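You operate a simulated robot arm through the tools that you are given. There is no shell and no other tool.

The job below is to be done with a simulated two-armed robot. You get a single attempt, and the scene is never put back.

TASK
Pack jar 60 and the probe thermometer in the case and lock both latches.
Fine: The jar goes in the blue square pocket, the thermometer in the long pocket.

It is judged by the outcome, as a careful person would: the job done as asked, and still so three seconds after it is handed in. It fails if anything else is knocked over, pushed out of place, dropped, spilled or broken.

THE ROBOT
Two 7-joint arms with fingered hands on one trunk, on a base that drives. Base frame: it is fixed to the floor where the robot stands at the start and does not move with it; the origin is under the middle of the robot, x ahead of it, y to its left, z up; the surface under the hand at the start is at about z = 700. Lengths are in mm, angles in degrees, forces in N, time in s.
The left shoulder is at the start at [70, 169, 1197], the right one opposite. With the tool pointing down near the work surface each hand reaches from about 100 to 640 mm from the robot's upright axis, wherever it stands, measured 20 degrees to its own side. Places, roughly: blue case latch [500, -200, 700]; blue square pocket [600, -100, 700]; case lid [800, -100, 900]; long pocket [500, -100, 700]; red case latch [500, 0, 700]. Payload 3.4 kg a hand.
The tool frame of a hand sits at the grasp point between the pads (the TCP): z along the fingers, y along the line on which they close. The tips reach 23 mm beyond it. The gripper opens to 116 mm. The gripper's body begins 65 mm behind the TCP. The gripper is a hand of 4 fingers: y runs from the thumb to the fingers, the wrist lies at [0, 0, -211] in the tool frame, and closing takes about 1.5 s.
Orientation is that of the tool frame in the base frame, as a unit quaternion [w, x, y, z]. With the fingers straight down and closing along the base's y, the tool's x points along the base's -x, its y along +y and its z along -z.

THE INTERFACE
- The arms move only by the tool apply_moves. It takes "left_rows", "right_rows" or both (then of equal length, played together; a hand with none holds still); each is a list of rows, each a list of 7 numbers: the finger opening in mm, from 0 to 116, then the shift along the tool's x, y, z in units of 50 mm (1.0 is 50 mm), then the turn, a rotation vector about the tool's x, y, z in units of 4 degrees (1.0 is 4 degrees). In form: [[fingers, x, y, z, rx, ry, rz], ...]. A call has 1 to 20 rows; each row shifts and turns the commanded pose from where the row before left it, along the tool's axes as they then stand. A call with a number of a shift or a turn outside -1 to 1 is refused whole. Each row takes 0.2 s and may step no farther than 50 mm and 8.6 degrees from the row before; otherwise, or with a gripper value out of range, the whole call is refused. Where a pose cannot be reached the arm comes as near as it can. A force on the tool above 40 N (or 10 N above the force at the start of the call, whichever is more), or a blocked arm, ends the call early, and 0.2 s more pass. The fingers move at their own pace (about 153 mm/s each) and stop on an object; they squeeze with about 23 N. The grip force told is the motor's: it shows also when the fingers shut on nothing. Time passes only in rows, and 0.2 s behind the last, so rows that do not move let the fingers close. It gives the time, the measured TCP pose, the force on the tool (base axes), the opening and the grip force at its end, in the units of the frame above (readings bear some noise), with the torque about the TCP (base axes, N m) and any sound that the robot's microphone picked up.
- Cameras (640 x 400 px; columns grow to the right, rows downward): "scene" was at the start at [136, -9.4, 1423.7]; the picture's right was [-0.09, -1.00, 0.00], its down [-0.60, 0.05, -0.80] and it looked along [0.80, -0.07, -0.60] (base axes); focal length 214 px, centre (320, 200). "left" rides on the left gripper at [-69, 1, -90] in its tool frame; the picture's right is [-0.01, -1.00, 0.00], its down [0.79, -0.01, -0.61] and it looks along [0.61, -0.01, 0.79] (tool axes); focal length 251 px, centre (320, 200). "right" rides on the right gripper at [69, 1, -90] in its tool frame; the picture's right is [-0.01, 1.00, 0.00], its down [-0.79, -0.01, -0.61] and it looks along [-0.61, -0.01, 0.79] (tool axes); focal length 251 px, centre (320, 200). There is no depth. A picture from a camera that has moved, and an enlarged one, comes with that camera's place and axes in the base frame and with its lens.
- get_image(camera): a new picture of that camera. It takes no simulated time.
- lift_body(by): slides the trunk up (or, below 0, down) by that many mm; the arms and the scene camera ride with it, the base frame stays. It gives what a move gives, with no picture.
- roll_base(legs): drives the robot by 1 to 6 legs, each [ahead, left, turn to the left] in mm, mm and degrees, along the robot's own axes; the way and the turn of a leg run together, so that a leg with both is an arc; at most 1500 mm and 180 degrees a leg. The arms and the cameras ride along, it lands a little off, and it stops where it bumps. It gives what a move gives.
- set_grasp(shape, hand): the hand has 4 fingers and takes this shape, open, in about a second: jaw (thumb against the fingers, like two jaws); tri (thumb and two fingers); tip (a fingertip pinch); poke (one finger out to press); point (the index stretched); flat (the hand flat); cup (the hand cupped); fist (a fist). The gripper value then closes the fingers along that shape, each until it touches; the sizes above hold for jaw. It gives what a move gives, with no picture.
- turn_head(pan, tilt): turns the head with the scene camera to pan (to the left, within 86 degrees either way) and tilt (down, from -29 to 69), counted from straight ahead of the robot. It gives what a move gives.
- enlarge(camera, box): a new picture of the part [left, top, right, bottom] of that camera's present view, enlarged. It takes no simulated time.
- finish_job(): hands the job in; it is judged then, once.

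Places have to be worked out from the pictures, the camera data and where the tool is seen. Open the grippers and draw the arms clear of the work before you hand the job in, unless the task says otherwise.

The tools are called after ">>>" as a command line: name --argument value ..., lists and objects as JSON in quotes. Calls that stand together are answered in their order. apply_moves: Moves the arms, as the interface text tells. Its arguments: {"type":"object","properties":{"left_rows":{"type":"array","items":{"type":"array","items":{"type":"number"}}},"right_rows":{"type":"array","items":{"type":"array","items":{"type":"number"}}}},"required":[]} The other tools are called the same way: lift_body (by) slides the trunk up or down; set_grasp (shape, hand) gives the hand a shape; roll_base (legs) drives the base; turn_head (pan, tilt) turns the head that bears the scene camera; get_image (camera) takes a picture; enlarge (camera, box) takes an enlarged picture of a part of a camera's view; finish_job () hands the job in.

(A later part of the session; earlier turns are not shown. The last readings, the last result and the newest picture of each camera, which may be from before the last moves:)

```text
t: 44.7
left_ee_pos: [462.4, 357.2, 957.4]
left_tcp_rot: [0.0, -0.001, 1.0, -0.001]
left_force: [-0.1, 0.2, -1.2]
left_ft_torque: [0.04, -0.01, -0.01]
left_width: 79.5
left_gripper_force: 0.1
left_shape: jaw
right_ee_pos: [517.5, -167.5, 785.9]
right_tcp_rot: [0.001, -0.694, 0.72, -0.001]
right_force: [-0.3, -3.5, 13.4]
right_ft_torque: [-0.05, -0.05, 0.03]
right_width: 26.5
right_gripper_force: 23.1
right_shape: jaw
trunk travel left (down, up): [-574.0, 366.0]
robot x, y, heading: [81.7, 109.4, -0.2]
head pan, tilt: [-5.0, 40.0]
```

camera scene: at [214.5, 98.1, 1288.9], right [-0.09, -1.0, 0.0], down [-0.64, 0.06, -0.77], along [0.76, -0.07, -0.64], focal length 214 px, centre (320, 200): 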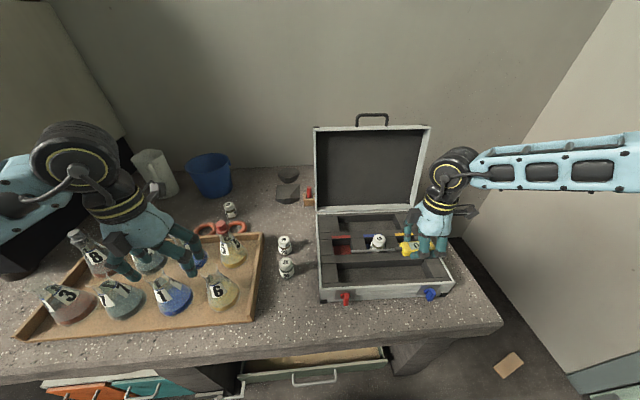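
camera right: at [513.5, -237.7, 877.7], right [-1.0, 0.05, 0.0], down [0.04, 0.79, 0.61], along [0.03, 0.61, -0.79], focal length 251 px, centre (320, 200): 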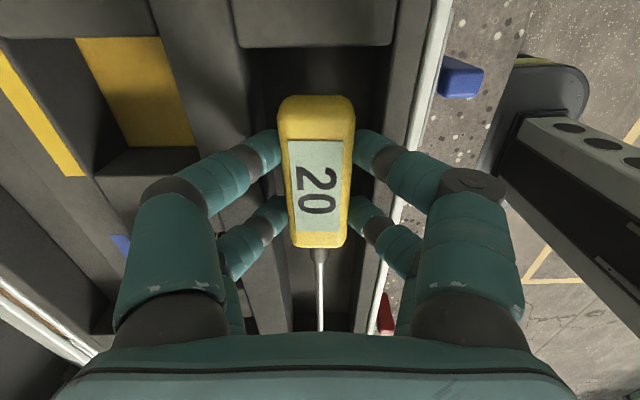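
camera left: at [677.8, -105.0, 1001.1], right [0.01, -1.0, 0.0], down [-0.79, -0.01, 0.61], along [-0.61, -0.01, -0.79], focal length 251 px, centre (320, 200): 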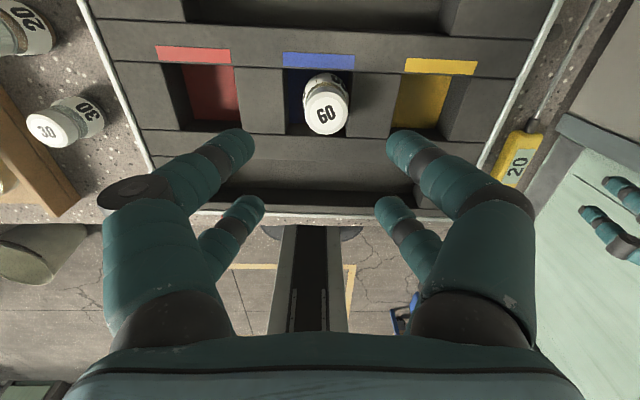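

Now both sides touch evenly – this is as deep as the fingers go. I rise 2 mm and open just enough to let the thermometer settle, then rise.

>>> apply_moves --right_rows '[[0, 0, 0, -0.05, 0, 0, 0], [34, 0, 0, 0, 0, 0, 0], [36, 0, 0, -0.03, 0, 0, 0], [40, 0, 0, -0.06, 0, 0, 0], [44, 0, 0, -0.1, 0, 0, 0], [44, 0, 0, 0, 0, 0, 0], [44, 0, 0, 0, 0, 0, 0]]'

>>> get_image --camera "right"

>>> enlarge --camera "scene" --box '[310, 200, 470, 310]'

```text
t: 46.3
left_ee_pos: [463.4, 357.3, 956.8]
left_tcp_rot: [-0.001, -0.001, 1.0, 0.0]
left_force: [-0.1, -0.3, -0.8]
left_ft_torque: [0.01, -0.01, 0.01]
left_width: 79.9
left_gripper_force: 0.1
left_shape: jaw
right_ee_pos: [518.3, -168.4, 795.4]
right_tcp_rot: [0.0, -0.693, 0.721, 0.0]
right_force: [-0.3, 0.8, -0.4]
right_ft_torque: [-0.02, 0.02, -0.01]
right_width: 43.5
right_gripper_force: 0.1
right_shape: jaw
trunk travel left (down, up): [-574.0, 366.0]
robot x, y, heading: [79.1, 109.1, 0.1]
head pan, tilt: [-5.0, 40.0]
```

```text
taken
camera right: at [514.1, -237.6, 884.9], right [-1.0, 0.04, 0.0], down [0.04, 0.79, 0.61], along [0.03, 0.61, -0.79], focal length 251 px, centre (320, 200)
```

right: 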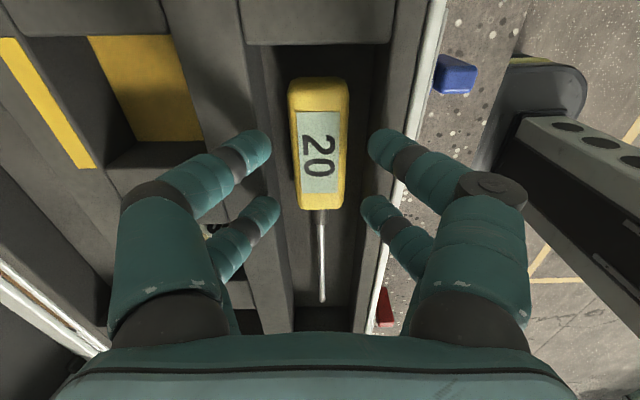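

```text
3.64 times, centred on (390, 255) of scene
camera zoom: at [214.5, 97.9, 1288.9], right [-0.09, -1.0, 0.0], down [-0.64, 0.06, -0.77], along [0.76, -0.07, -0.64], focal length 780 px, centre (66, 0)
```

zoom: 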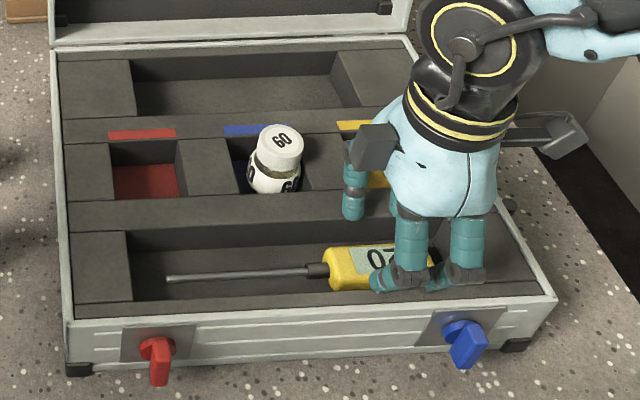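

The thermometer lies flat in the long pocket. I raise the right hand straight up, and turn it back to its neutral orientation.

>>> apply_moves --right_rows '[[50, 0, 0, -0.3, 0, 0, 0], [60, 0, 0, -0.7, 0, 0, 0], [60, 0, 0, -0.8, 0, 0, 0], [60, 0, 0, -0.8, 0, 0, 0], [60, 0, 0, -0.8, 0, 0, 0], [60, 0, 0, 0, 0, 0, 0]]'

>>> get_image --camera "scene"

>>> enlarge --camera "scene" --box '[310, 100, 470, 310]'

```text
t: 47.7
left_ee_pos: [462.3, 357.8, 956.3]
left_tcp_rot: [-0.001, -0.001, 1.0, -0.001]
left_force: [0.1, 0.1, 0.3]
left_ft_torque: [0.02, 0.0, -0.03]
left_width: 79.5
left_gripper_force: 0.1
left_shape: jaw
right_ee_pos: [518.1, -168.0, 962.5]
right_tcp_rot: [0.0, -0.694, 0.72, -0.001]
right_force: [0.0, -0.8, -0.5]
right_ft_torque: [-0.01, 0.0, -0.03]
right_width: 59.6
right_gripper_force: 0.1
right_shape: jaw
trunk travel left (down, up): [-574.0, 366.0]
robot x, y, heading: [79.0, 108.2, 0.1]
head pan, tilt: [-5.0, 40.0]
```

```text
taken
camera scene: at [214.9, 97.8, 1288.9], right [-0.09, -1.0, 0.0], down [-0.64, 0.06, -0.77], along [0.76, -0.07, -0.64], focal length 214 px, centre (320, 200)
```

scene: 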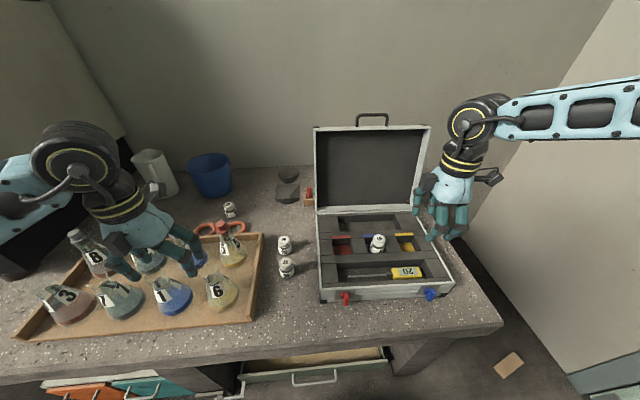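

```text
1.90 times, centred on (390, 205) of scene
camera zoom: at [214.9, 97.8, 1288.9], right [-0.09, -1.0, 0.0], down [-0.64, 0.06, -0.77], along [0.76, -0.07, -0.64], focal length 408 px, centre (187, 190)
```

zoom: 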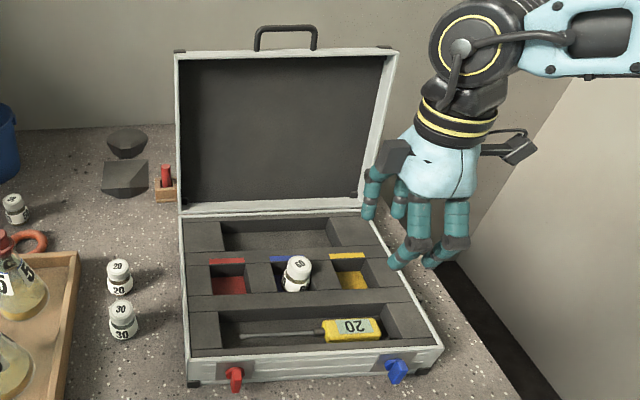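

Both items are packed. Next is the lid: its top edge is at about (800, −107, 1055) with a handle bar just above it. I plan to grip the handle bar and swing the lid down under control; first I raise the trunk 100 mm and pitch the right hand forward.

>>> lift_body --by 100

>>> apply_moves --right_rows '[[60, 0, 0, 0, 1, 0, 0], [60, 0, 0, 0, 1, 0, 0], [60, 0, 0, 0, 1, 0, 0], [60, 0, 0, 0, 1, 0, 0], [60, 0, 0, 0, 1, 0, 0], [60, 0, 0, 0, 1, 0, 0], [60, 0, 0, 0, 1, 0, 0], [60, 0, 0, 0, 1, 0, 0], [60, 0, 0, 0, 1, 0, 0], [60, 0, 0, 0, 1, 0, 0]]'

>>> get_image --camera "scene"

>>> get_image --camera "right"

```text
t: 49.1
left_ee_pos: [463.8, 356.8, 1057.2]
left_tcp_rot: [0.0, -0.001, 1.0, -0.001]
left_force: [0.6, 0.1, 0.4]
left_ft_torque: [0.0, 0.0, -0.02]
left_width: 79.4
left_gripper_force: 0.1
left_shape: jaw
right_ee_pos: [517.6, -169.5, 1062.4]
right_tcp_rot: [0.0, -0.694, 0.72, -0.001]
right_force: [1.6, -1.0, 0.1]
right_ft_torque: [-0.03, -0.01, 0.01]
right_width: 59.5
right_gripper_force: 0.1
right_shape: jaw
trunk travel left (down, up): [-674.0, 266.0]
robot x, y, heading: [80.2, 105.8, 0.1]
head pan, tilt: [-5.0, 40.0]
```

```text
t: 51.3
left_ee_pos: [463.5, 357.5, 1056.8]
left_tcp_rot: [0.0, -0.002, 1.0, 0.0]
left_force: [0.1, -0.5, 0.2]
left_ft_torque: [0.0, 0.02, 0.01]
left_width: 79.4
left_gripper_force: 0.1
left_shape: jaw
right_ee_pos: [517.7, -168.9, 1062.3]
right_tcp_rot: [0.238, -0.652, 0.677, -0.246]
right_force: [0.6, 0.2, 0.3]
right_ft_torque: [0.02, 0.01, 0.01]
right_width: 59.7
right_gripper_force: 0.1
right_shape: jaw
trunk travel left (down, up): [-674.0, 266.0]
robot x, y, heading: [82.7, 106.9, -0.2]
head pan, tilt: [-5.0, 40.0]
```

```text
taken
camera scene: at [214.1, 97.4, 1389.0], right [-0.09, -1.0, 0.0], down [-0.64, 0.06, -0.77], along [0.76, -0.07, -0.64], focal length 214 px, centre (320, 200)
```

scene: 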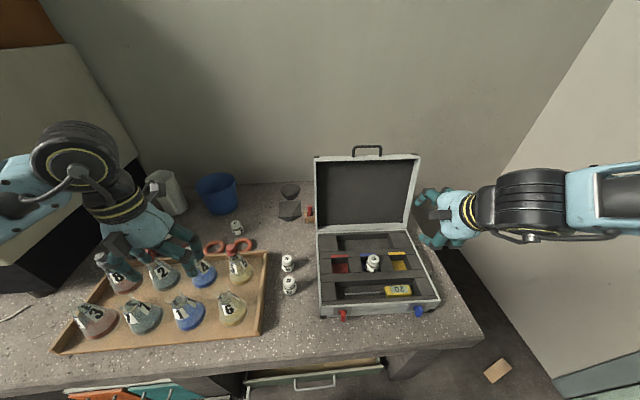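

```text
taken
camera right: at [455.5, -235.9, 1130.2], right [-0.76, 0.04, -0.64], down [-0.36, 0.81, 0.47], along [0.54, 0.59, -0.6], focal length 251 px, centre (320, 200)
```

right: 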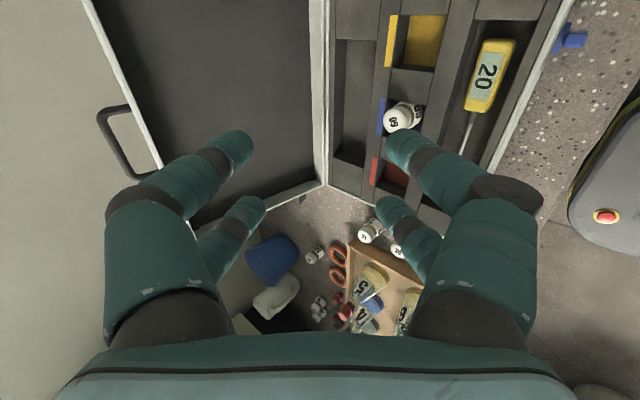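

The arm pitches forward without trouble. I enlarge the wrist view to locate the lid handle precisely.

>>> enlarge --camera "right" --box '[60, 60, 220, 220]'

>>> enlarge --camera "scene" --box '[300, 130, 440, 250]'

```text
2.50 times, centred on (140, 140) of right
camera zoom: at [455.5, -235.9, 1130.2], right [-0.76, 0.04, -0.64], down [-0.36, 0.81, 0.47], along [0.54, 0.59, -0.6], focal length 629 px, centre (770, 350)
```

zoom: 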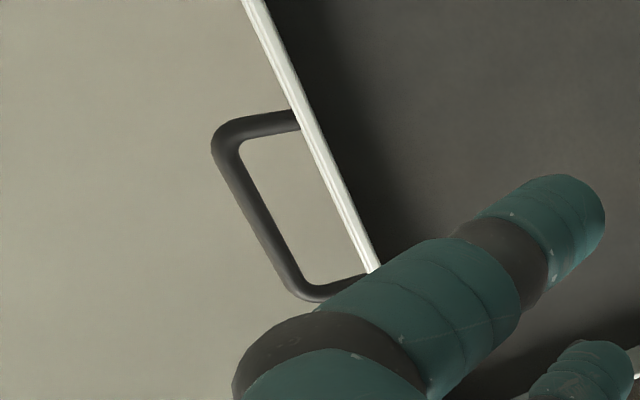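

```text
3.33 times, centred on (370, 190) of scene
camera zoom: at [214.1, 97.4, 1389.0], right [-0.09, -1.0, 0.0], down [-0.64, 0.06, -0.77], along [0.76, -0.07, -0.64], focal length 715 px, centre (153, 233)
```

zoom: 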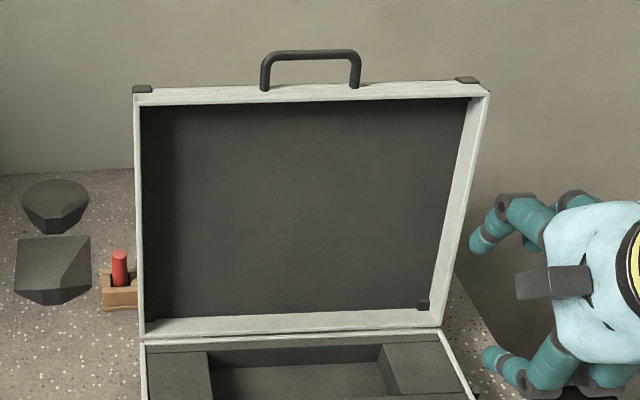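

Triangulating from both views puts the handle bar at about (838, −112, 1074), running along y, with the lid's top edge ~26 mm below it. I move the right hand (pitched 50° down) toward a pre-grasp pose just in front of and above the bar.

>>> apply_moves --right_rows '[[60, -0.198, -0.718, 0.349, 0, 0, 0], [60, -0.198, -0.718, 0.349, 0, 0, 0], [60, -0.198, -0.718, 0.349, 0, 0, 0], [60, -0.198, -0.718, 0.349, 0, 0, 0], [60, -0.198, -0.718, 0.349, 0, 0, 0], [60, 0, 0, 0, 0, 0, 0]]'

>>> get_image --camera "scene"

>>> get_image --camera "right"

```text
t: 52.7
left_ee_pos: [462.9, 357.7, 1056.8]
left_tcp_rot: [0.0, 0.0, 1.0, 0.0]
left_force: [0.0, -0.2, 0.0]
left_ft_torque: [0.02, 0.0, 0.03]
left_width: 79.3
left_gripper_force: 0.1
left_shape: jaw
right_ee_pos: [710.4, -125.4, 1114.3]
right_tcp_rot: [0.238, -0.652, 0.676, -0.247]
right_force: [-0.6, -0.2, -0.5]
right_ft_torque: [0.01, 0.03, 0.0]
right_width: 59.4
right_gripper_force: 0.1
right_shape: jaw
trunk travel left (down, up): [-674.0, 266.0]
robot x, y, heading: [79.3, 105.7, -0.2]
head pan, tilt: [-5.0, 40.0]
```

```text
taken
camera scene: at [213.3, 97.9, 1389.1], right [-0.09, -1.0, 0.0], down [-0.64, 0.06, -0.77], along [0.76, -0.07, -0.64], focal length 214 px, centre (320, 200)
```

scene: 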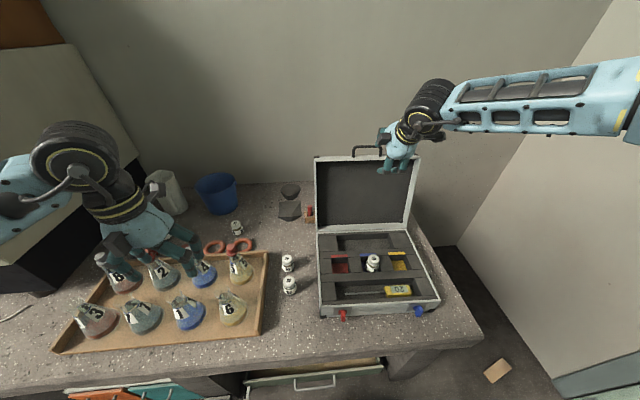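

```text
taken
camera right: at [648.6, -192.1, 1181.0], right [-0.76, 0.04, -0.64], down [-0.36, 0.81, 0.47], along [0.54, 0.59, -0.6], focal length 251 px, centre (320, 200)
```

right: 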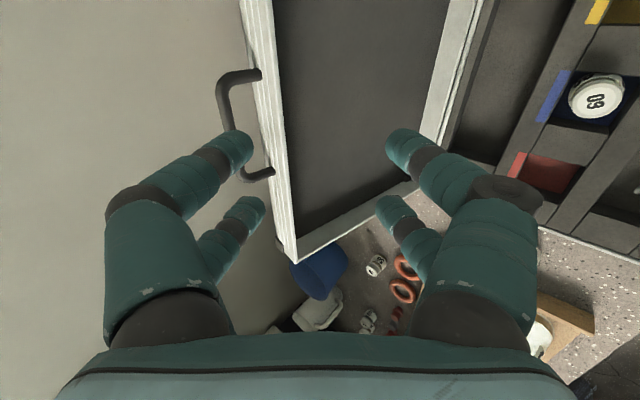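

The bar is refined to about (836, −113, 1074). I move to the pre-grasp point 60 mm from the bar along the fingers' direction, with the fingers at 40 mm opening.

>>> apply_moves --right_rows '[[40, -0.111, -0.471, 0.341, 0, 0, 0], [40, -0.111, -0.471, 0.341, 0, 0, 0], [40, -0.111, -0.471, 0.341, 0, 0, 0], [40, 0, 0, 0, 0, 0, 0]]'

>>> get_image --camera "right"

>>> enlarge --camera "scene" --box '[310, 80, 470, 200]'

```text
t: 53.7
left_ee_pos: [463.7, 358.4, 1056.6]
left_tcp_rot: [0.0, -0.001, 1.0, 0.0]
left_force: [-0.2, -0.2, -0.5]
left_ft_torque: [0.0, -0.02, -0.01]
left_width: 79.4
left_gripper_force: 0.0
left_shape: jaw
right_ee_pos: [781.7, -119.2, 1116.6]
right_tcp_rot: [0.238, -0.652, 0.676, -0.247]
right_force: [0.0, -0.2, 0.3]
right_ft_torque: [-0.01, -0.01, -0.01]
right_width: 40.2
right_gripper_force: 0.1
right_shape: jaw
right hand out of reach, approached as far as the arm can: row 3
trunk travel left (down, up): [-674.0, 266.0]
robot x, y, heading: [79.7, 105.9, -0.0]
head pan, tilt: [-5.0, 40.0]
```

```text
taken
camera right: at [719.0, -186.1, 1184.3], right [-0.76, 0.04, -0.64], down [-0.36, 0.81, 0.47], along [0.54, 0.59, -0.6], focal length 251 px, centre (320, 200)
```

right: 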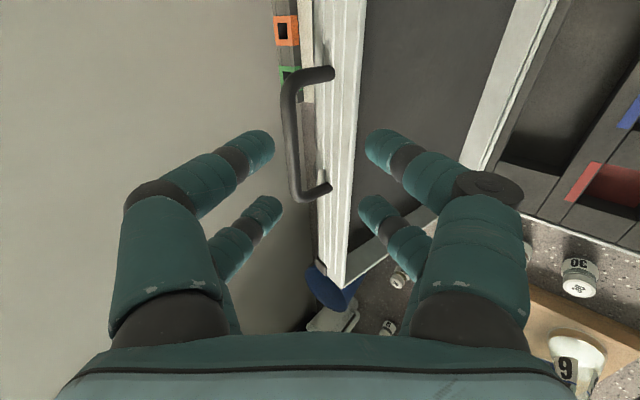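

```text
3.33 times, centred on (390, 140) of scene
camera zoom: at [214.0, 98.1, 1389.0], right [-0.09, -1.0, 0.0], down [-0.64, 0.06, -0.77], along [0.76, -0.07, -0.64], focal length 715 px, centre (87, 400)
```

zoom: 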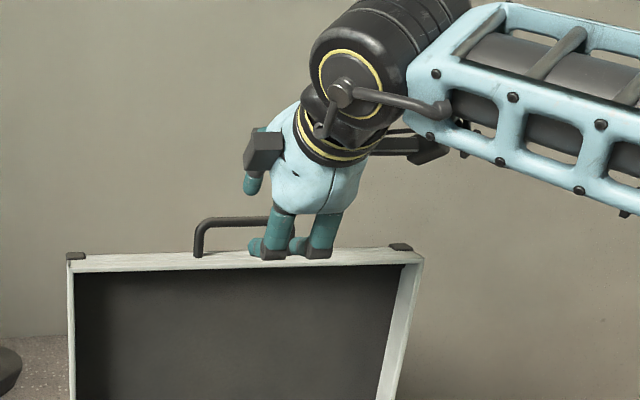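

The arm stops just short of the pre-grasp. I pull the hand back 85 mm, drive 70 mm further ahead (base front is low, ~250 mm high, and stays clear under the table edge) and raise the trunk 50 mm.

>>> apply_moves --right_rows '[[40, 0.032, 0.554, -0.662, 0, 0, 0], [40, 0.032, 0.554, -0.662, 0, 0, 0], [40, 0, 0, 0, 0, 0, 0]]'

>>> roll_base --legs '[[70, 0, 0]]'

>>> lift_body --by 50

>>> get_image --camera "scene"

>>> get_image --camera "right"

```text
t: 54.5
left_ee_pos: [464.4, 357.1, 1055.5]
left_tcp_rot: [0.0, -0.001, 1.0, -0.001]
left_force: [0.3, 0.1, 0.1]
left_ft_torque: [-0.01, 0.03, -0.02]
left_width: 79.4
left_gripper_force: 0.0
left_shape: jaw
right_ee_pos: [698.6, -121.7, 1127.3]
right_tcp_rot: [0.238, -0.652, 0.676, -0.246]
right_force: [-0.6, -0.6, 0.5]
right_ft_torque: [0.0, 0.01, 0.03]
right_width: 40.2
right_gripper_force: 0.0
right_shape: jaw
trunk travel left (down, up): [-674.0, 266.0]
robot x, y, heading: [78.1, 107.6, -0.0]
head pan, tilt: [-5.0, 40.0]
```

```text
t: 55.7
left_ee_pos: [524.3, 358.6, 1054.9]
left_tcp_rot: [-0.001, -0.001, 1.0, 0.0]
left_force: [0.5, -0.3, -0.1]
left_ft_torque: [0.01, 0.0, -0.01]
left_width: 79.5
left_gripper_force: 0.1
left_shape: jaw
right_ee_pos: [761.3, -120.7, 1124.4]
right_tcp_rot: [0.237, -0.653, 0.676, -0.246]
right_force: [0.6, -0.4, -0.1]
right_ft_torque: [-0.01, -0.01, 0.02]
right_width: 40.1
right_gripper_force: 0.1
right_shape: jaw
trunk travel left (down, up): [-674.0, 266.0]
robot x, y, heading: [141.9, 104.8, 0.3]
head pan, tilt: [-5.0, 40.0]
stopped in leg 1: the robot was blocked; the commanded pose is now the measured one
```

```text
t: 56.6
left_ee_pos: [524.7, 358.1, 1105.5]
left_tcp_rot: [-0.001, -0.001, 1.0, 0.0]
left_force: [0.3, 0.2, 0.7]
left_ft_torque: [-0.02, 0.03, -0.01]
left_width: 79.7
left_gripper_force: 0.0
left_shape: jaw
right_ee_pos: [758.6, -120.4, 1175.6]
right_tcp_rot: [0.237, -0.653, 0.676, -0.246]
right_force: [0.4, 0.7, 0.3]
right_ft_torque: [0.0, 0.01, 0.02]
right_width: 40.4
right_gripper_force: 0.0
right_shape: jaw
trunk travel left (down, up): [-724.0, 216.0]
robot x, y, heading: [142.0, 109.2, 0.3]
head pan, tilt: [-5.0, 40.0]
```

```text
taken
camera scene: at [276.0, 98.2, 1438.9], right [-0.09, -1.0, 0.0], down [-0.64, 0.06, -0.77], along [0.76, -0.07, -0.64], focal length 214 px, centre (320, 200)
```

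scene: 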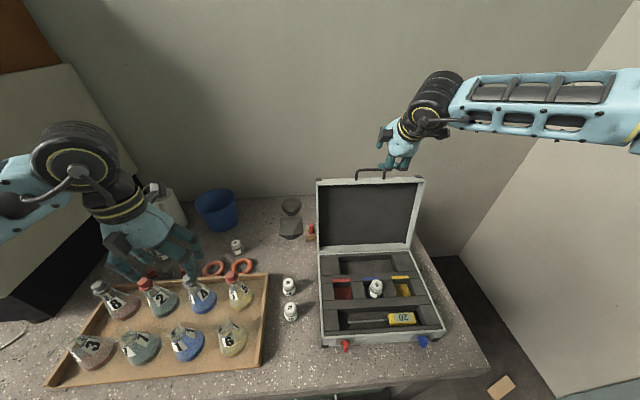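

```text
taken
camera right: at [697.7, -187.8, 1243.1], right [-0.77, 0.04, -0.64], down [-0.36, 0.81, 0.47], along [0.54, 0.59, -0.61], focal length 251 px, centre (320, 200)
```

right: 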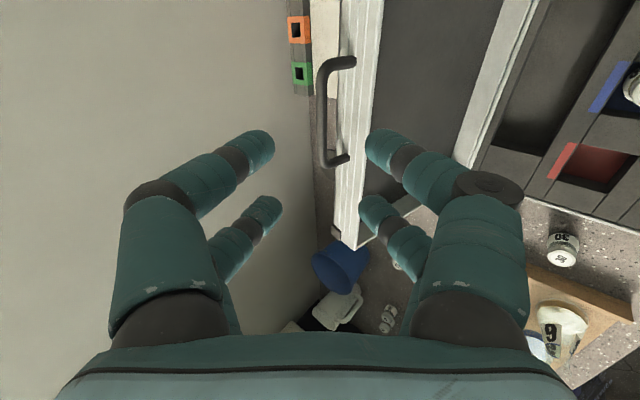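

The base stopped at x≈142, touching something under the table edge. I back off ~10 mm at once so I'm not leaning on it, and check the scene.

>>> roll_base --legs '[[-10, 0, 0]]'

>>> turn_head --pan -5 --tilt 60

>>> get_image --camera "scene"

```text
t: 57.3
left_ee_pos: [517.2, 358.5, 1106.4]
left_tcp_rot: [-0.002, -0.001, 1.0, -0.001]
left_force: [1.1, -0.1, 0.5]
left_ft_torque: [-0.02, 0.02, -0.01]
left_width: 79.4
left_gripper_force: 0.1
left_shape: jaw
right_ee_pos: [751.0, -121.3, 1174.1]
right_tcp_rot: [0.236, -0.653, 0.676, -0.244]
right_force: [-0.3, -0.1, -0.3]
right_ft_torque: [0.01, 0.0, 0.01]
right_width: 40.5
right_gripper_force: 0.1
right_shape: jaw
trunk travel left (down, up): [-724.0, 216.0]
robot x, y, heading: [133.5, 105.6, -0.0]
head pan, tilt: [-5.0, 40.0]
```

```text
t: 58.2
left_ee_pos: [512.8, 358.2, 1107.1]
left_tcp_rot: [0.0, -0.001, 1.0, -0.001]
left_force: [-0.1, 0.0, 0.5]
left_ft_torque: [-0.03, 0.0, 0.02]
left_width: 79.8
left_gripper_force: 0.1
left_shape: jaw
right_ee_pos: [749.0, -121.7, 1175.8]
right_tcp_rot: [0.237, -0.653, 0.676, -0.246]
right_force: [0.0, 0.2, -0.1]
right_ft_torque: [0.0, -0.03, 0.0]
right_width: 40.4
right_gripper_force: 0.1
right_shape: jaw
trunk travel left (down, up): [-724.0, 216.0]
robot x, y, heading: [132.0, 107.6, 0.2]
head pan, tilt: [-5.0, 60.0]
```

```text
taken
camera scene: at [246.1, 99.7, 1412.3], right [-0.09, -1.0, 0.0], down [-0.86, 0.07, -0.5], along [0.5, -0.04, -0.87], focal length 214 px, centre (320, 200)
```

scene: 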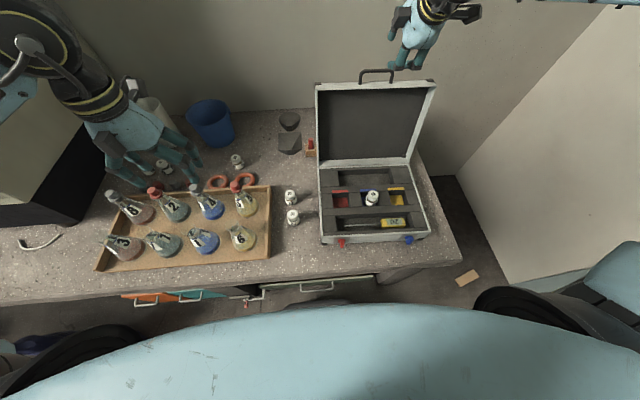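

The table top is undisturbed. I check the drawer front up close to make sure the touch did not shift it.

>>> enlarge --camera "scene" --box '[230, 250, 410, 320]'

```text
3.56 times, centred on (320, 285) of scene
camera zoom: at [246.1, 99.7, 1412.3], right [-0.09, -1.0, 0.0], down [-0.86, 0.07, -0.5], along [0.5, -0.04, -0.87], focal length 763 px, centre (320, -102)
```

zoom: 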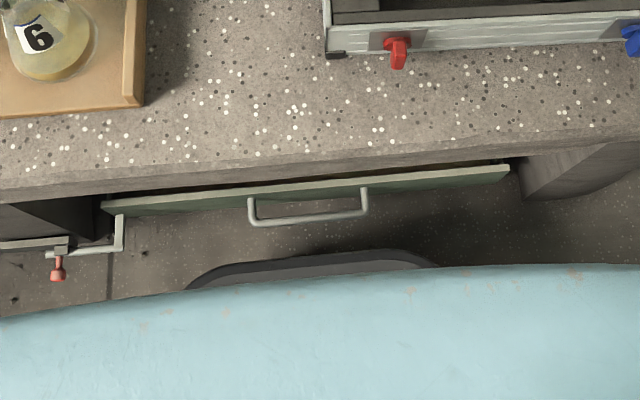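

No damage seen; the base front is just clear of the drawer handle. Now I bring the hand to 60 mm from the bar along the finger direction.

>>> apply_moves --right_rows '[[40, -0.14, -0.04, 0.76, 0, 0, 0], [40, -0.14, -0.04, 0.76, 0, 0, 0], [40, 0, 0, 0, 0, 0, 0]]'

>>> get_image --camera "right"

>>> turn_head --pan -15 --tilt 30

>>> get_image --camera "scene"

```text
t: 59.0
left_ee_pos: [512.2, 357.7, 1106.3]
left_tcp_rot: [0.001, -0.001, 1.0, -0.001]
left_force: [0.6, 0.4, 0.1]
left_ft_torque: [0.0, -0.01, -0.04]
left_width: 79.6
left_gripper_force: 0.2
left_shape: jaw
right_ee_pos: [800.8, -107.4, 1120.5]
right_tcp_rot: [0.237, -0.652, 0.677, -0.247]
right_force: [-0.3, -0.2, 0.1]
right_ft_torque: [-0.02, -0.04, 0.0]
right_width: 40.2
right_gripper_force: 0.1
right_shape: jaw
trunk travel left (down, up): [-724.0, 216.0]
robot x, y, heading: [130.7, 109.7, 0.1]
head pan, tilt: [-5.0, 60.0]
```

```text
taken
camera right: at [738.5, -174.1, 1188.2], right [-0.76, 0.04, -0.64], down [-0.36, 0.81, 0.47], along [0.54, 0.59, -0.6], focal length 251 px, centre (320, 200)
```

right: 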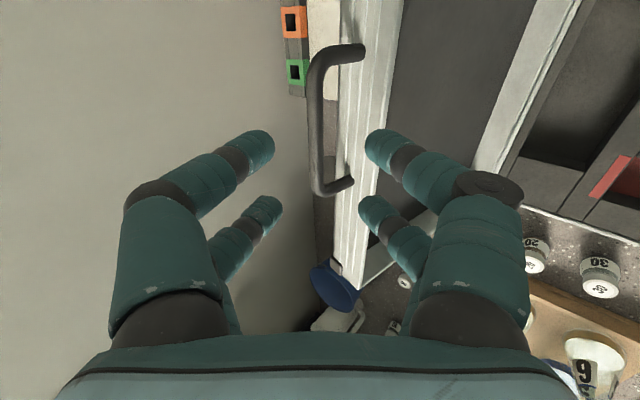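

```text
t: 59.9
left_ee_pos: [514.8, 358.4, 1106.4]
left_tcp_rot: [-0.001, -0.001, 1.0, 0.0]
left_force: [0.2, 0.0, 0.3]
left_ft_torque: [-0.02, 0.01, 0.0]
left_width: 79.7
left_gripper_force: 0.1
left_shape: jaw
right_ee_pos: [801.5, -107.1, 1119.2]
right_tcp_rot: [0.237, -0.653, 0.676, -0.246]
right_force: [-0.5, -0.2, 0.0]
right_ft_torque: [-0.03, -0.02, 0.04]
right_width: 40.3
right_gripper_force: 0.0
right_shape: jaw
trunk travel left (down, up): [-724.0, 216.0]
robot x, y, heading: [131.8, 108.0, 0.0]
head pan, tilt: [-15.0, 30.0]
```

```text
taken
camera scene: at [268.1, 82.1, 1454.2], right [-0.26, -0.97, 0.0], down [-0.48, 0.13, -0.87], along [0.84, -0.22, -0.5], focal length 214 px, centre (320, 200)
```

scene: 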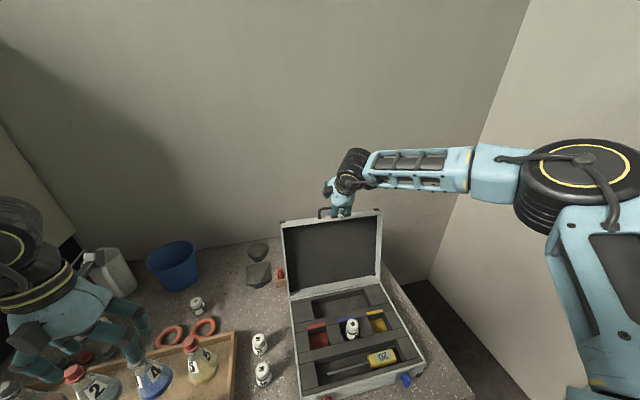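

The bar sits centred between the fingers in the wrist view. I narrow the opening to 30 mm and advance ~45 mm along the fingers so the tips pass on both sides of the bar.

>>> apply_moves --right_rows '[[30, 0.1, 0, 0, 0, 0, 0], [30, 0, 0, 0.3, 0, 0, 0], [30, 0, 0, 0.3, 0, 0, 0], [30, 0, 0, 0, 0, 0, 0]]'

>>> get_image --camera "right"

>>> enlarge --camera "scene" --box '[270, 130, 410, 250]'

```text
t: 60.9
left_ee_pos: [513.2, 358.7, 1106.0]
left_tcp_rot: [0.0, -0.001, 1.0, 0.0]
left_force: [-0.2, -1.0, 0.1]
left_ft_torque: [-0.04, -0.02, -0.01]
left_width: 79.8
left_gripper_force: 0.0
left_shape: jaw
right_ee_pos: [819.6, -112.1, 1097.4]
right_tcp_rot: [0.238, -0.653, 0.676, -0.246]
right_force: [0.3, -0.2, 0.1]
right_ft_torque: [0.03, 0.0, -0.01]
right_width: 30.1
right_gripper_force: 0.0
right_shape: jaw
trunk travel left (down, up): [-724.0, 216.0]
robot x, y, heading: [128.2, 107.3, 0.1]
head pan, tilt: [-15.0, 30.0]
```

```text
taken
camera right: at [758.2, -179.7, 1165.6], right [-0.77, 0.04, -0.64], down [-0.36, 0.81, 0.47], along [0.54, 0.59, -0.61], focal length 251 px, centre (320, 200)
```

right: 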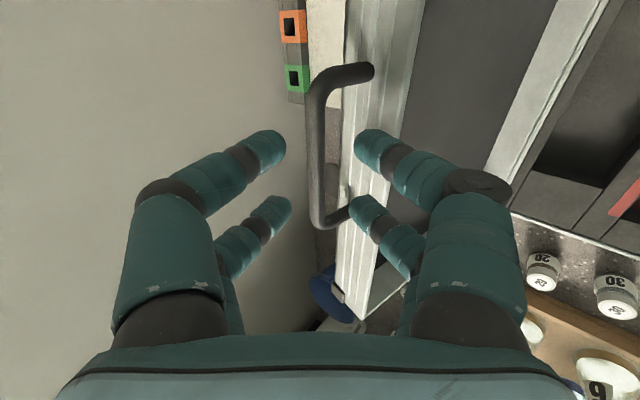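

```text
3.33 times, centred on (340, 190) of scene
camera zoom: at [267.1, 82.2, 1454.4], right [-0.26, -0.97, 0.0], down [-0.48, 0.13, -0.87], along [0.84, -0.22, -0.5], focal length 715 px, centre (253, 233)
```

zoom: 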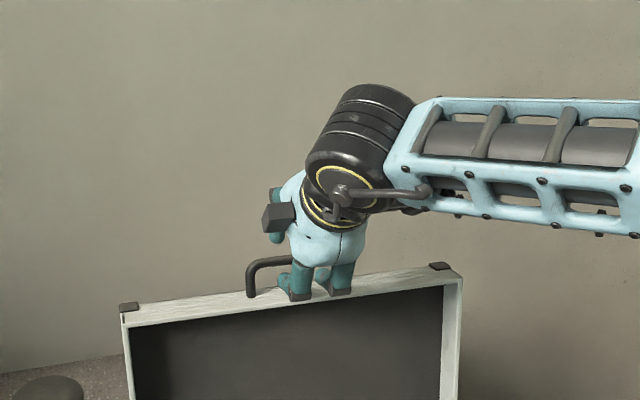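

The bar (84 mm long) is centred along the hand within 2 mm. I advance 16 mm more, then close on it.

>>> apply_moves --right_rows '[[30, 0.04, 0, 0.16, 0, 0, 0], [30, 0, 0, 0.16, 0, 0, 0], [30, 0, 0, 0, 0, 0, 0]]'

>>> get_image --camera "right"

```text
t: 61.7
left_ee_pos: [514.1, 359.3, 1106.3]
left_tcp_rot: [-0.001, -0.001, 1.0, 0.0]
left_force: [1.0, -0.2, 0.4]
left_ft_torque: [-0.01, -0.01, -0.02]
left_width: 79.7
left_gripper_force: 0.0
left_shape: jaw
right_ee_pos: [828.4, -116.8, 1085.9]
right_tcp_rot: [0.238, -0.653, 0.676, -0.246]
right_force: [0.1, -0.2, -0.4]
right_ft_torque: [0.02, -0.01, 0.02]
right_width: 30.7
right_gripper_force: 0.0
right_shape: jaw
right hand out of reach, approached as far as the arm can: row 2
trunk travel left (down, up): [-724.0, 216.0]
robot x, y, heading: [127.8, 107.0, 0.2]
head pan, tilt: [-15.0, 30.0]
```

```text
taken
camera right: at [765.4, -184.5, 1153.3], right [-0.76, 0.04, -0.64], down [-0.36, 0.81, 0.47], along [0.54, 0.59, -0.6], focal length 251 px, centre (320, 200)
```

right: 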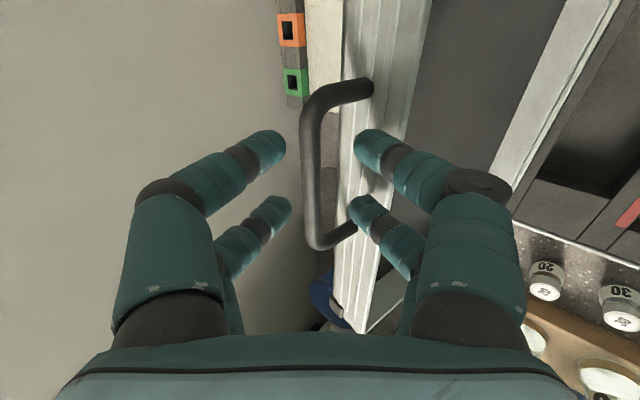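

The fingertips straddle the bar (tips ~7 mm past its centre). I close on it and see whether the grip is firm.

>>> apply_moves --right_rows '[[0, 0, 0, 0, 0, 0, 0], [0, 0, 0, 0, 0, 0, 0], [0, 0, 0, 0, 0, 0, 0], [0, 0, 0, 0, 0, 0, 0], [0, 0, 0, 0, 0, 0, 0], [0, 0, 0, 0, 0, 0, 0], [0, 0, 0, 0, 0, 0, 0]]'

>>> get_image --camera "right"

>>> enlarge --camera "right" --box '[220, 60, 420, 280]'

```text
t: 63.3
left_ee_pos: [513.9, 358.1, 1105.8]
left_tcp_rot: [-0.001, -0.001, 1.0, 0.0]
left_force: [0.2, -0.4, -0.4]
left_ft_torque: [0.02, 0.01, 0.02]
left_width: 79.7
left_gripper_force: 0.1
left_shape: jaw
right_ee_pos: [827.0, -116.1, 1085.6]
right_tcp_rot: [0.239, -0.653, 0.675, -0.246]
right_force: [0.5, -0.1, 2.3]
right_ft_torque: [-0.03, -0.02, -0.06]
right_width: 6.1
right_gripper_force: 23.3
right_shape: jaw
trunk travel left (down, up): [-724.0, 216.0]
robot x, y, heading: [130.6, 106.3, -0.0]
head pan, tilt: [-15.0, 30.0]
```

```text
taken
camera right: at [765.1, -184.5, 1153.6], right [-0.76, 0.04, -0.64], down [-0.36, 0.81, 0.47], along [0.54, 0.59, -0.6], focal length 251 px, centre (320, 200)
```

right: 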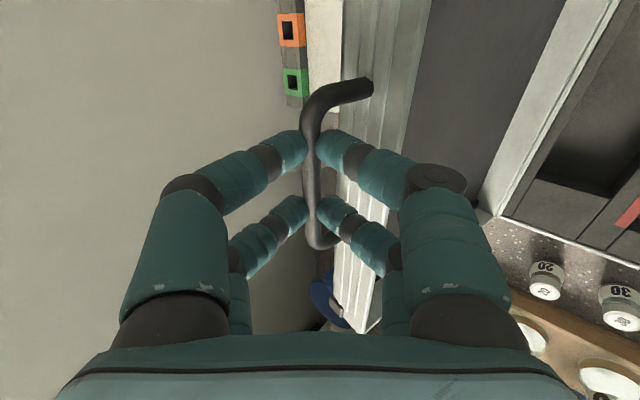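

```text
1.82 times, centred on (320, 170) of right
camera zoom: at [765.1, -184.5, 1153.6], right [-0.76, 0.04, -0.64], down [-0.36, 0.81, 0.47], along [0.54, 0.59, -0.6], focal length 457 px, centre (320, 254)
```

zoom: 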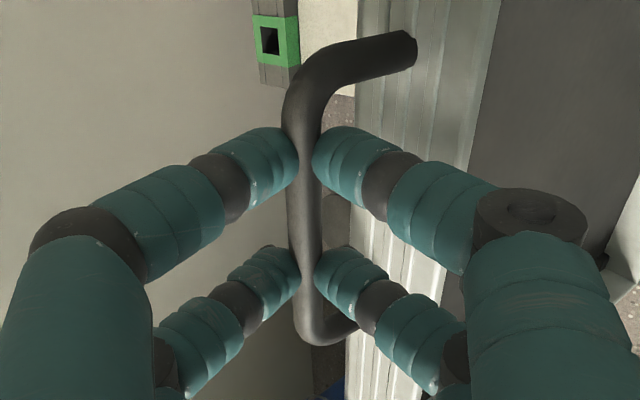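

The handle is firmly gripped (23 N). I start swinging the lid forward along its arc about the hinge (≈(747, 775), radius ≈312), checking forces after the first part.

>>> apply_moves --right_rows '[[0, 0.003, 0.152, -0.212, 0, 0, 0], [0, 0.003, 0.152, -0.212, 0, 0, 0], [0, 0, 0, 0, 0, 0, 0]]'

>>> get_image --camera "right"

>>> get_image --camera "scene"

```text
t: 64.1
left_ee_pos: [514.2, 359.9, 1107.1]
left_tcp_rot: [-0.002, -0.001, 1.0, -0.001]
left_force: [0.2, -0.1, -0.7]
left_ft_torque: [-0.01, 0.01, 0.01]
left_width: 79.5
left_gripper_force: 0.1
left_shape: jaw
right_ee_pos: [802.0, -116.7, 1092.2]
right_tcp_rot: [0.238, -0.653, 0.676, -0.245]
right_force: [1.8, 2.0, 1.9]
right_ft_torque: [0.01, -0.13, 0.02]
right_width: 6.2
right_gripper_force: 22.8
right_shape: jaw
trunk travel left (down, up): [-724.0, 216.0]
robot x, y, heading: [129.7, 107.9, 0.1]
head pan, tilt: [-15.0, 30.0]
```

```text
taken
camera right: at [740.0, -183.8, 1160.2], right [-0.77, 0.04, -0.64], down [-0.36, 0.81, 0.47], along [0.54, 0.59, -0.61], focal length 251 px, centre (320, 200)
```

right: 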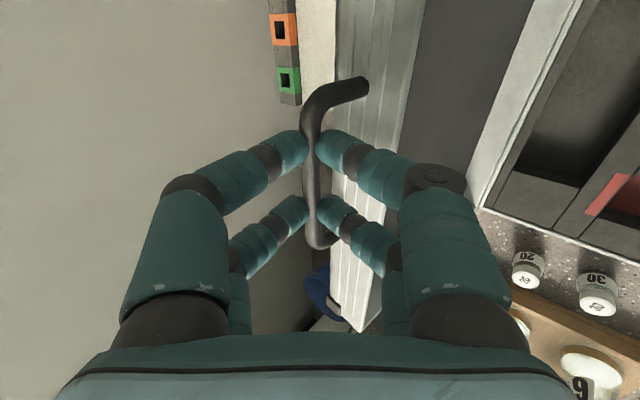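

```text
taken
camera scene: at [268.2, 83.0, 1454.3], right [-0.26, -0.97, 0.0], down [-0.48, 0.13, -0.87], along [0.84, -0.22, -0.5], focal length 214 px, centre (320, 200)
```

scene: 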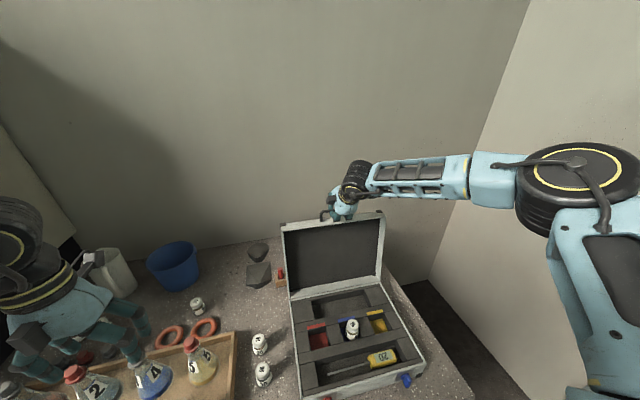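

The lid follows with only ~2 N. I continue up to about vertical.

>>> apply_moves --right_rows '[[0, 0.003, 0.14, -0.167, 0, 0, 0], [0, 0.003, 0.14, -0.167, 0, 0, 0], [0, 0.003, 0.151, -0.156, 0, 0, 0], [0, 0.003, 0.151, -0.156, 0, 0, 0], [0, 0.003, 0.162, -0.146, 0, 0, 0], [0, 0.003, 0.162, -0.146, 0, 0, 0], [0, 0, 0, 0, 0, 0, 0]]'

>>> get_image --camera "scene"

>>> get_image --camera "right"

```text
t: 65.7
left_ee_pos: [513.1, 361.0, 1105.4]
left_tcp_rot: [-0.001, -0.002, 1.0, -0.002]
left_force: [0.2, -0.1, -0.4]
left_ft_torque: [0.01, -0.01, 0.03]
left_width: 79.5
left_gripper_force: 0.1
left_shape: jaw
right_ee_pos: [736.6, -115.5, 1099.4]
right_tcp_rot: [0.236, -0.653, 0.676, -0.247]
right_force: [0.8, 7.8, 4.9]
right_ft_torque: [0.09, -0.12, 0.06]
right_width: 6.1
right_gripper_force: 22.9
right_shape: jaw
trunk travel left (down, up): [-724.0, 216.0]
robot x, y, heading: [132.5, 106.2, -0.1]
head pan, tilt: [-15.0, 30.0]
```

```text
taken
camera scene: at [267.1, 85.1, 1454.4], right [-0.26, -0.97, 0.0], down [-0.48, 0.13, -0.87], along [0.84, -0.22, -0.5], focal length 214 px, centre (320, 200)
```

scene: 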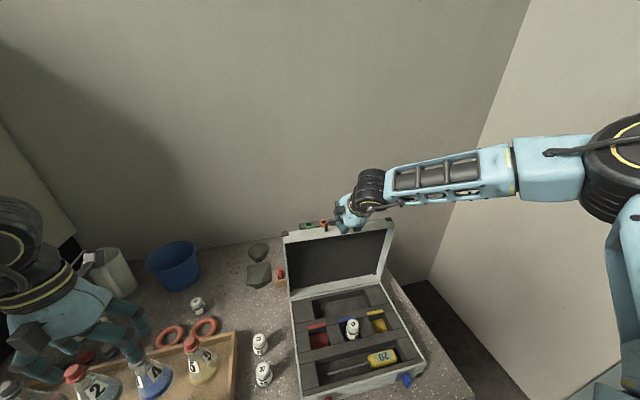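

```text
taken
camera right: at [674.6, -182.0, 1167.0], right [-0.76, 0.03, -0.64], down [-0.36, 0.81, 0.47], along [0.54, 0.59, -0.61], focal length 251 px, centre (320, 200)
```

right: 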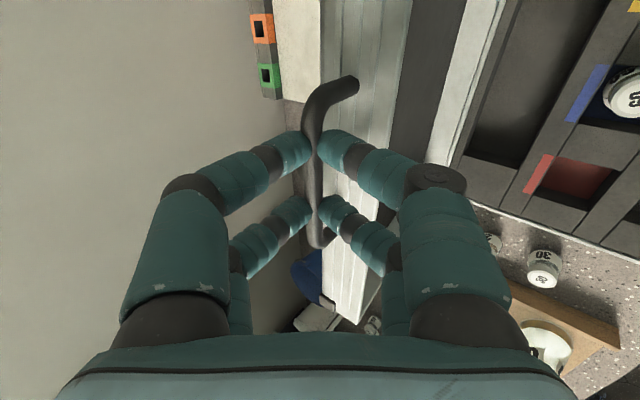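

The lid is now vertical; forces stay modest (a slight +y load I relieve). I continue past vertical in small arc steps, keeping hold of the bar.

>>> apply_moves --right_rows '[[0, -0.02, 0.216, -0.166, 0, 0, 0], [0, -0.02, 0.216, -0.166, 0, 0, 0], [0, 0, 0.228, -0.146, 0, 0, 0], [0, 0, 0.228, -0.146, 0, 0, 0], [0, 0, 0.241, -0.126, 0, 0, 0], [0, 0, 0.241, -0.126, 0, 0, 0], [0, 0, 0, 0, 0, 0, 0]]'

>>> get_image --camera "scene"

>>> get_image --camera "right"

```text
t: 67.3
left_ee_pos: [512.1, 359.2, 1107.3]
left_tcp_rot: [0.001, -0.001, 1.0, -0.001]
left_force: [-0.2, -1.2, 1.1]
left_ft_torque: [0.01, 0.0, -0.01]
left_width: 79.6
left_gripper_force: 0.1
left_shape: jaw
right_ee_pos: [655.5, -112.2, 1090.8]
right_tcp_rot: [0.237, -0.652, 0.676, -0.248]
right_force: [-3.2, -0.3, 11.3]
right_ft_torque: [0.0, -0.17, 0.04]
right_width: 5.3
right_gripper_force: 22.5
right_shape: jaw
trunk travel left (down, up): [-724.0, 216.0]
robot x, y, heading: [132.0, 108.3, 0.1]
head pan, tilt: [-15.0, 30.0]
```

```text
taken
camera scene: at [264.7, 83.1, 1454.8], right [-0.26, -0.97, 0.0], down [-0.48, 0.13, -0.87], along [0.84, -0.22, -0.5], focal length 214 px, centre (320, 200)
```

scene: 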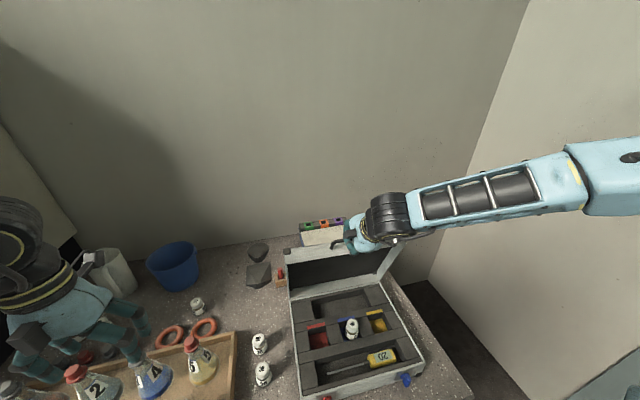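

```text
taken
camera right: at [592.9, -179.4, 1159.8], right [-0.76, 0.04, -0.65], down [-0.36, 0.81, 0.47], along [0.54, 0.59, -0.6], focal length 251 px, centre (320, 200)
```

right: 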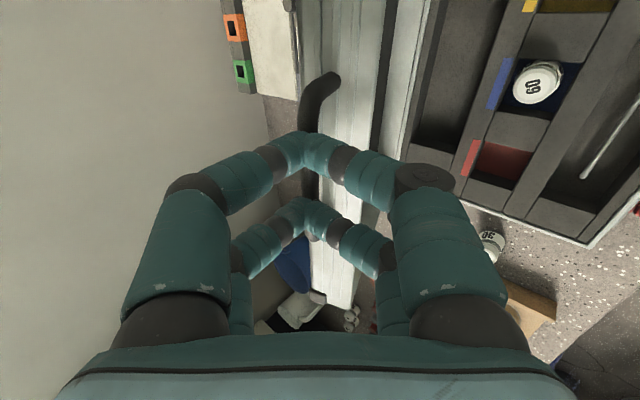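

The lid leans forward now; the tool feels ~11 N along its axis. I zoom in to see how the bar sits in the fingers.

>>> enlarge --camera "right" --box '[230, 50, 420, 270]'

>>> enlarge --camera "scene" --box '[280, 180, 440, 300]'

```text
1.82 times, centred on (325, 160) of right
camera zoom: at [592.9, -179.4, 1159.8], right [-0.76, 0.04, -0.65], down [-0.36, 0.81, 0.47], along [0.54, 0.59, -0.6], focal length 457 px, centre (311, 273)
```

zoom: 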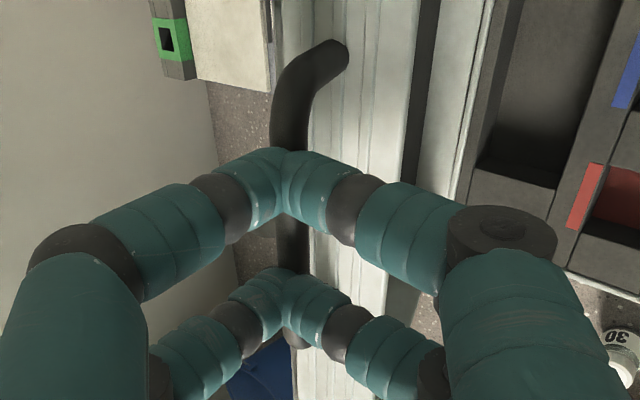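

```text
3.33 times, centred on (360, 240) of scene
camera zoom: at [264.7, 83.1, 1454.8], right [-0.26, -0.97, 0.0], down [-0.48, 0.13, -0.87], along [0.84, -0.22, -0.5], focal length 715 px, centre (187, 67)
```

zoom: 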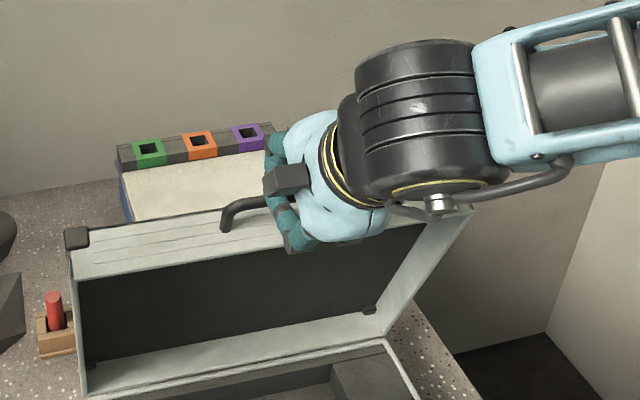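

The bar has slipped just past the fingertips. Before regripping I need to know whether the lid stays by itself: I back the hand off 5 mm along its axis and watch whether the lid follows.

>>> apply_moves --right_rows '[[0, 0, 0, -0.1, 0, 0, 0], [0, 0, 0, 0, 0, 0, 0], [0, 0, 0, 0, 0, 0, 0]]'

>>> enlarge --camera "right" --box '[230, 50, 420, 270]'

>>> enlarge --camera "scene" --box '[280, 180, 440, 300]'

```text
t: 68.1
left_ee_pos: [513.8, 358.4, 1106.7]
left_tcp_rot: [-0.001, -0.001, 1.0, 0.0]
left_force: [0.4, 0.2, -0.7]
left_ft_torque: [-0.03, -0.01, -0.02]
left_width: 79.6
left_gripper_force: 0.0
left_shape: jaw
right_ee_pos: [654.6, -110.4, 1092.2]
right_tcp_rot: [0.238, -0.653, 0.675, -0.247]
right_force: [-1.8, 0.6, 0.9]
right_ft_torque: [0.01, -0.03, -0.01]
right_width: 5.2
right_gripper_force: 23.0
right_shape: jaw
trunk travel left (down, up): [-724.0, 216.0]
robot x, y, heading: [132.3, 103.9, 0.1]
head pan, tilt: [-15.0, 30.0]
```

```text
1.82 times, centred on (325, 160) of right
camera zoom: at [592.2, -179.3, 1160.6], right [-0.77, 0.04, -0.64], down [-0.36, 0.81, 0.47], along [0.54, 0.59, -0.61], focal length 457 px, centre (311, 273)
```

zoom: 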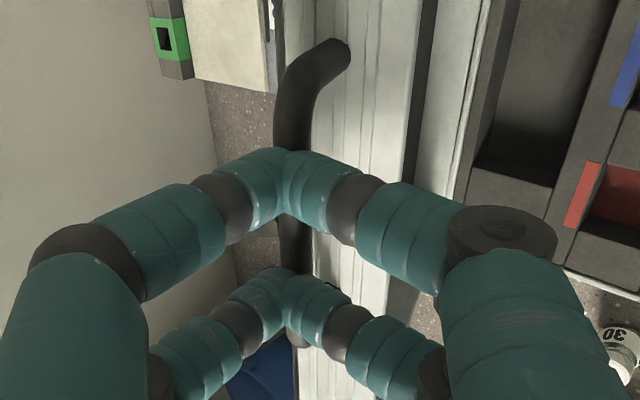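

```text
3.33 times, centred on (360, 240) of scene
camera zoom: at [267.4, 82.1, 1454.3], right [-0.26, -0.97, 0.0], down [-0.48, 0.13, -0.87], along [0.84, -0.22, -0.5], focal length 715 px, centre (187, 67)
```

zoom: 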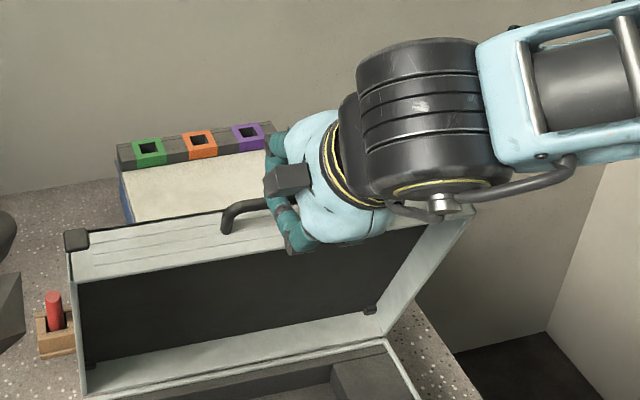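

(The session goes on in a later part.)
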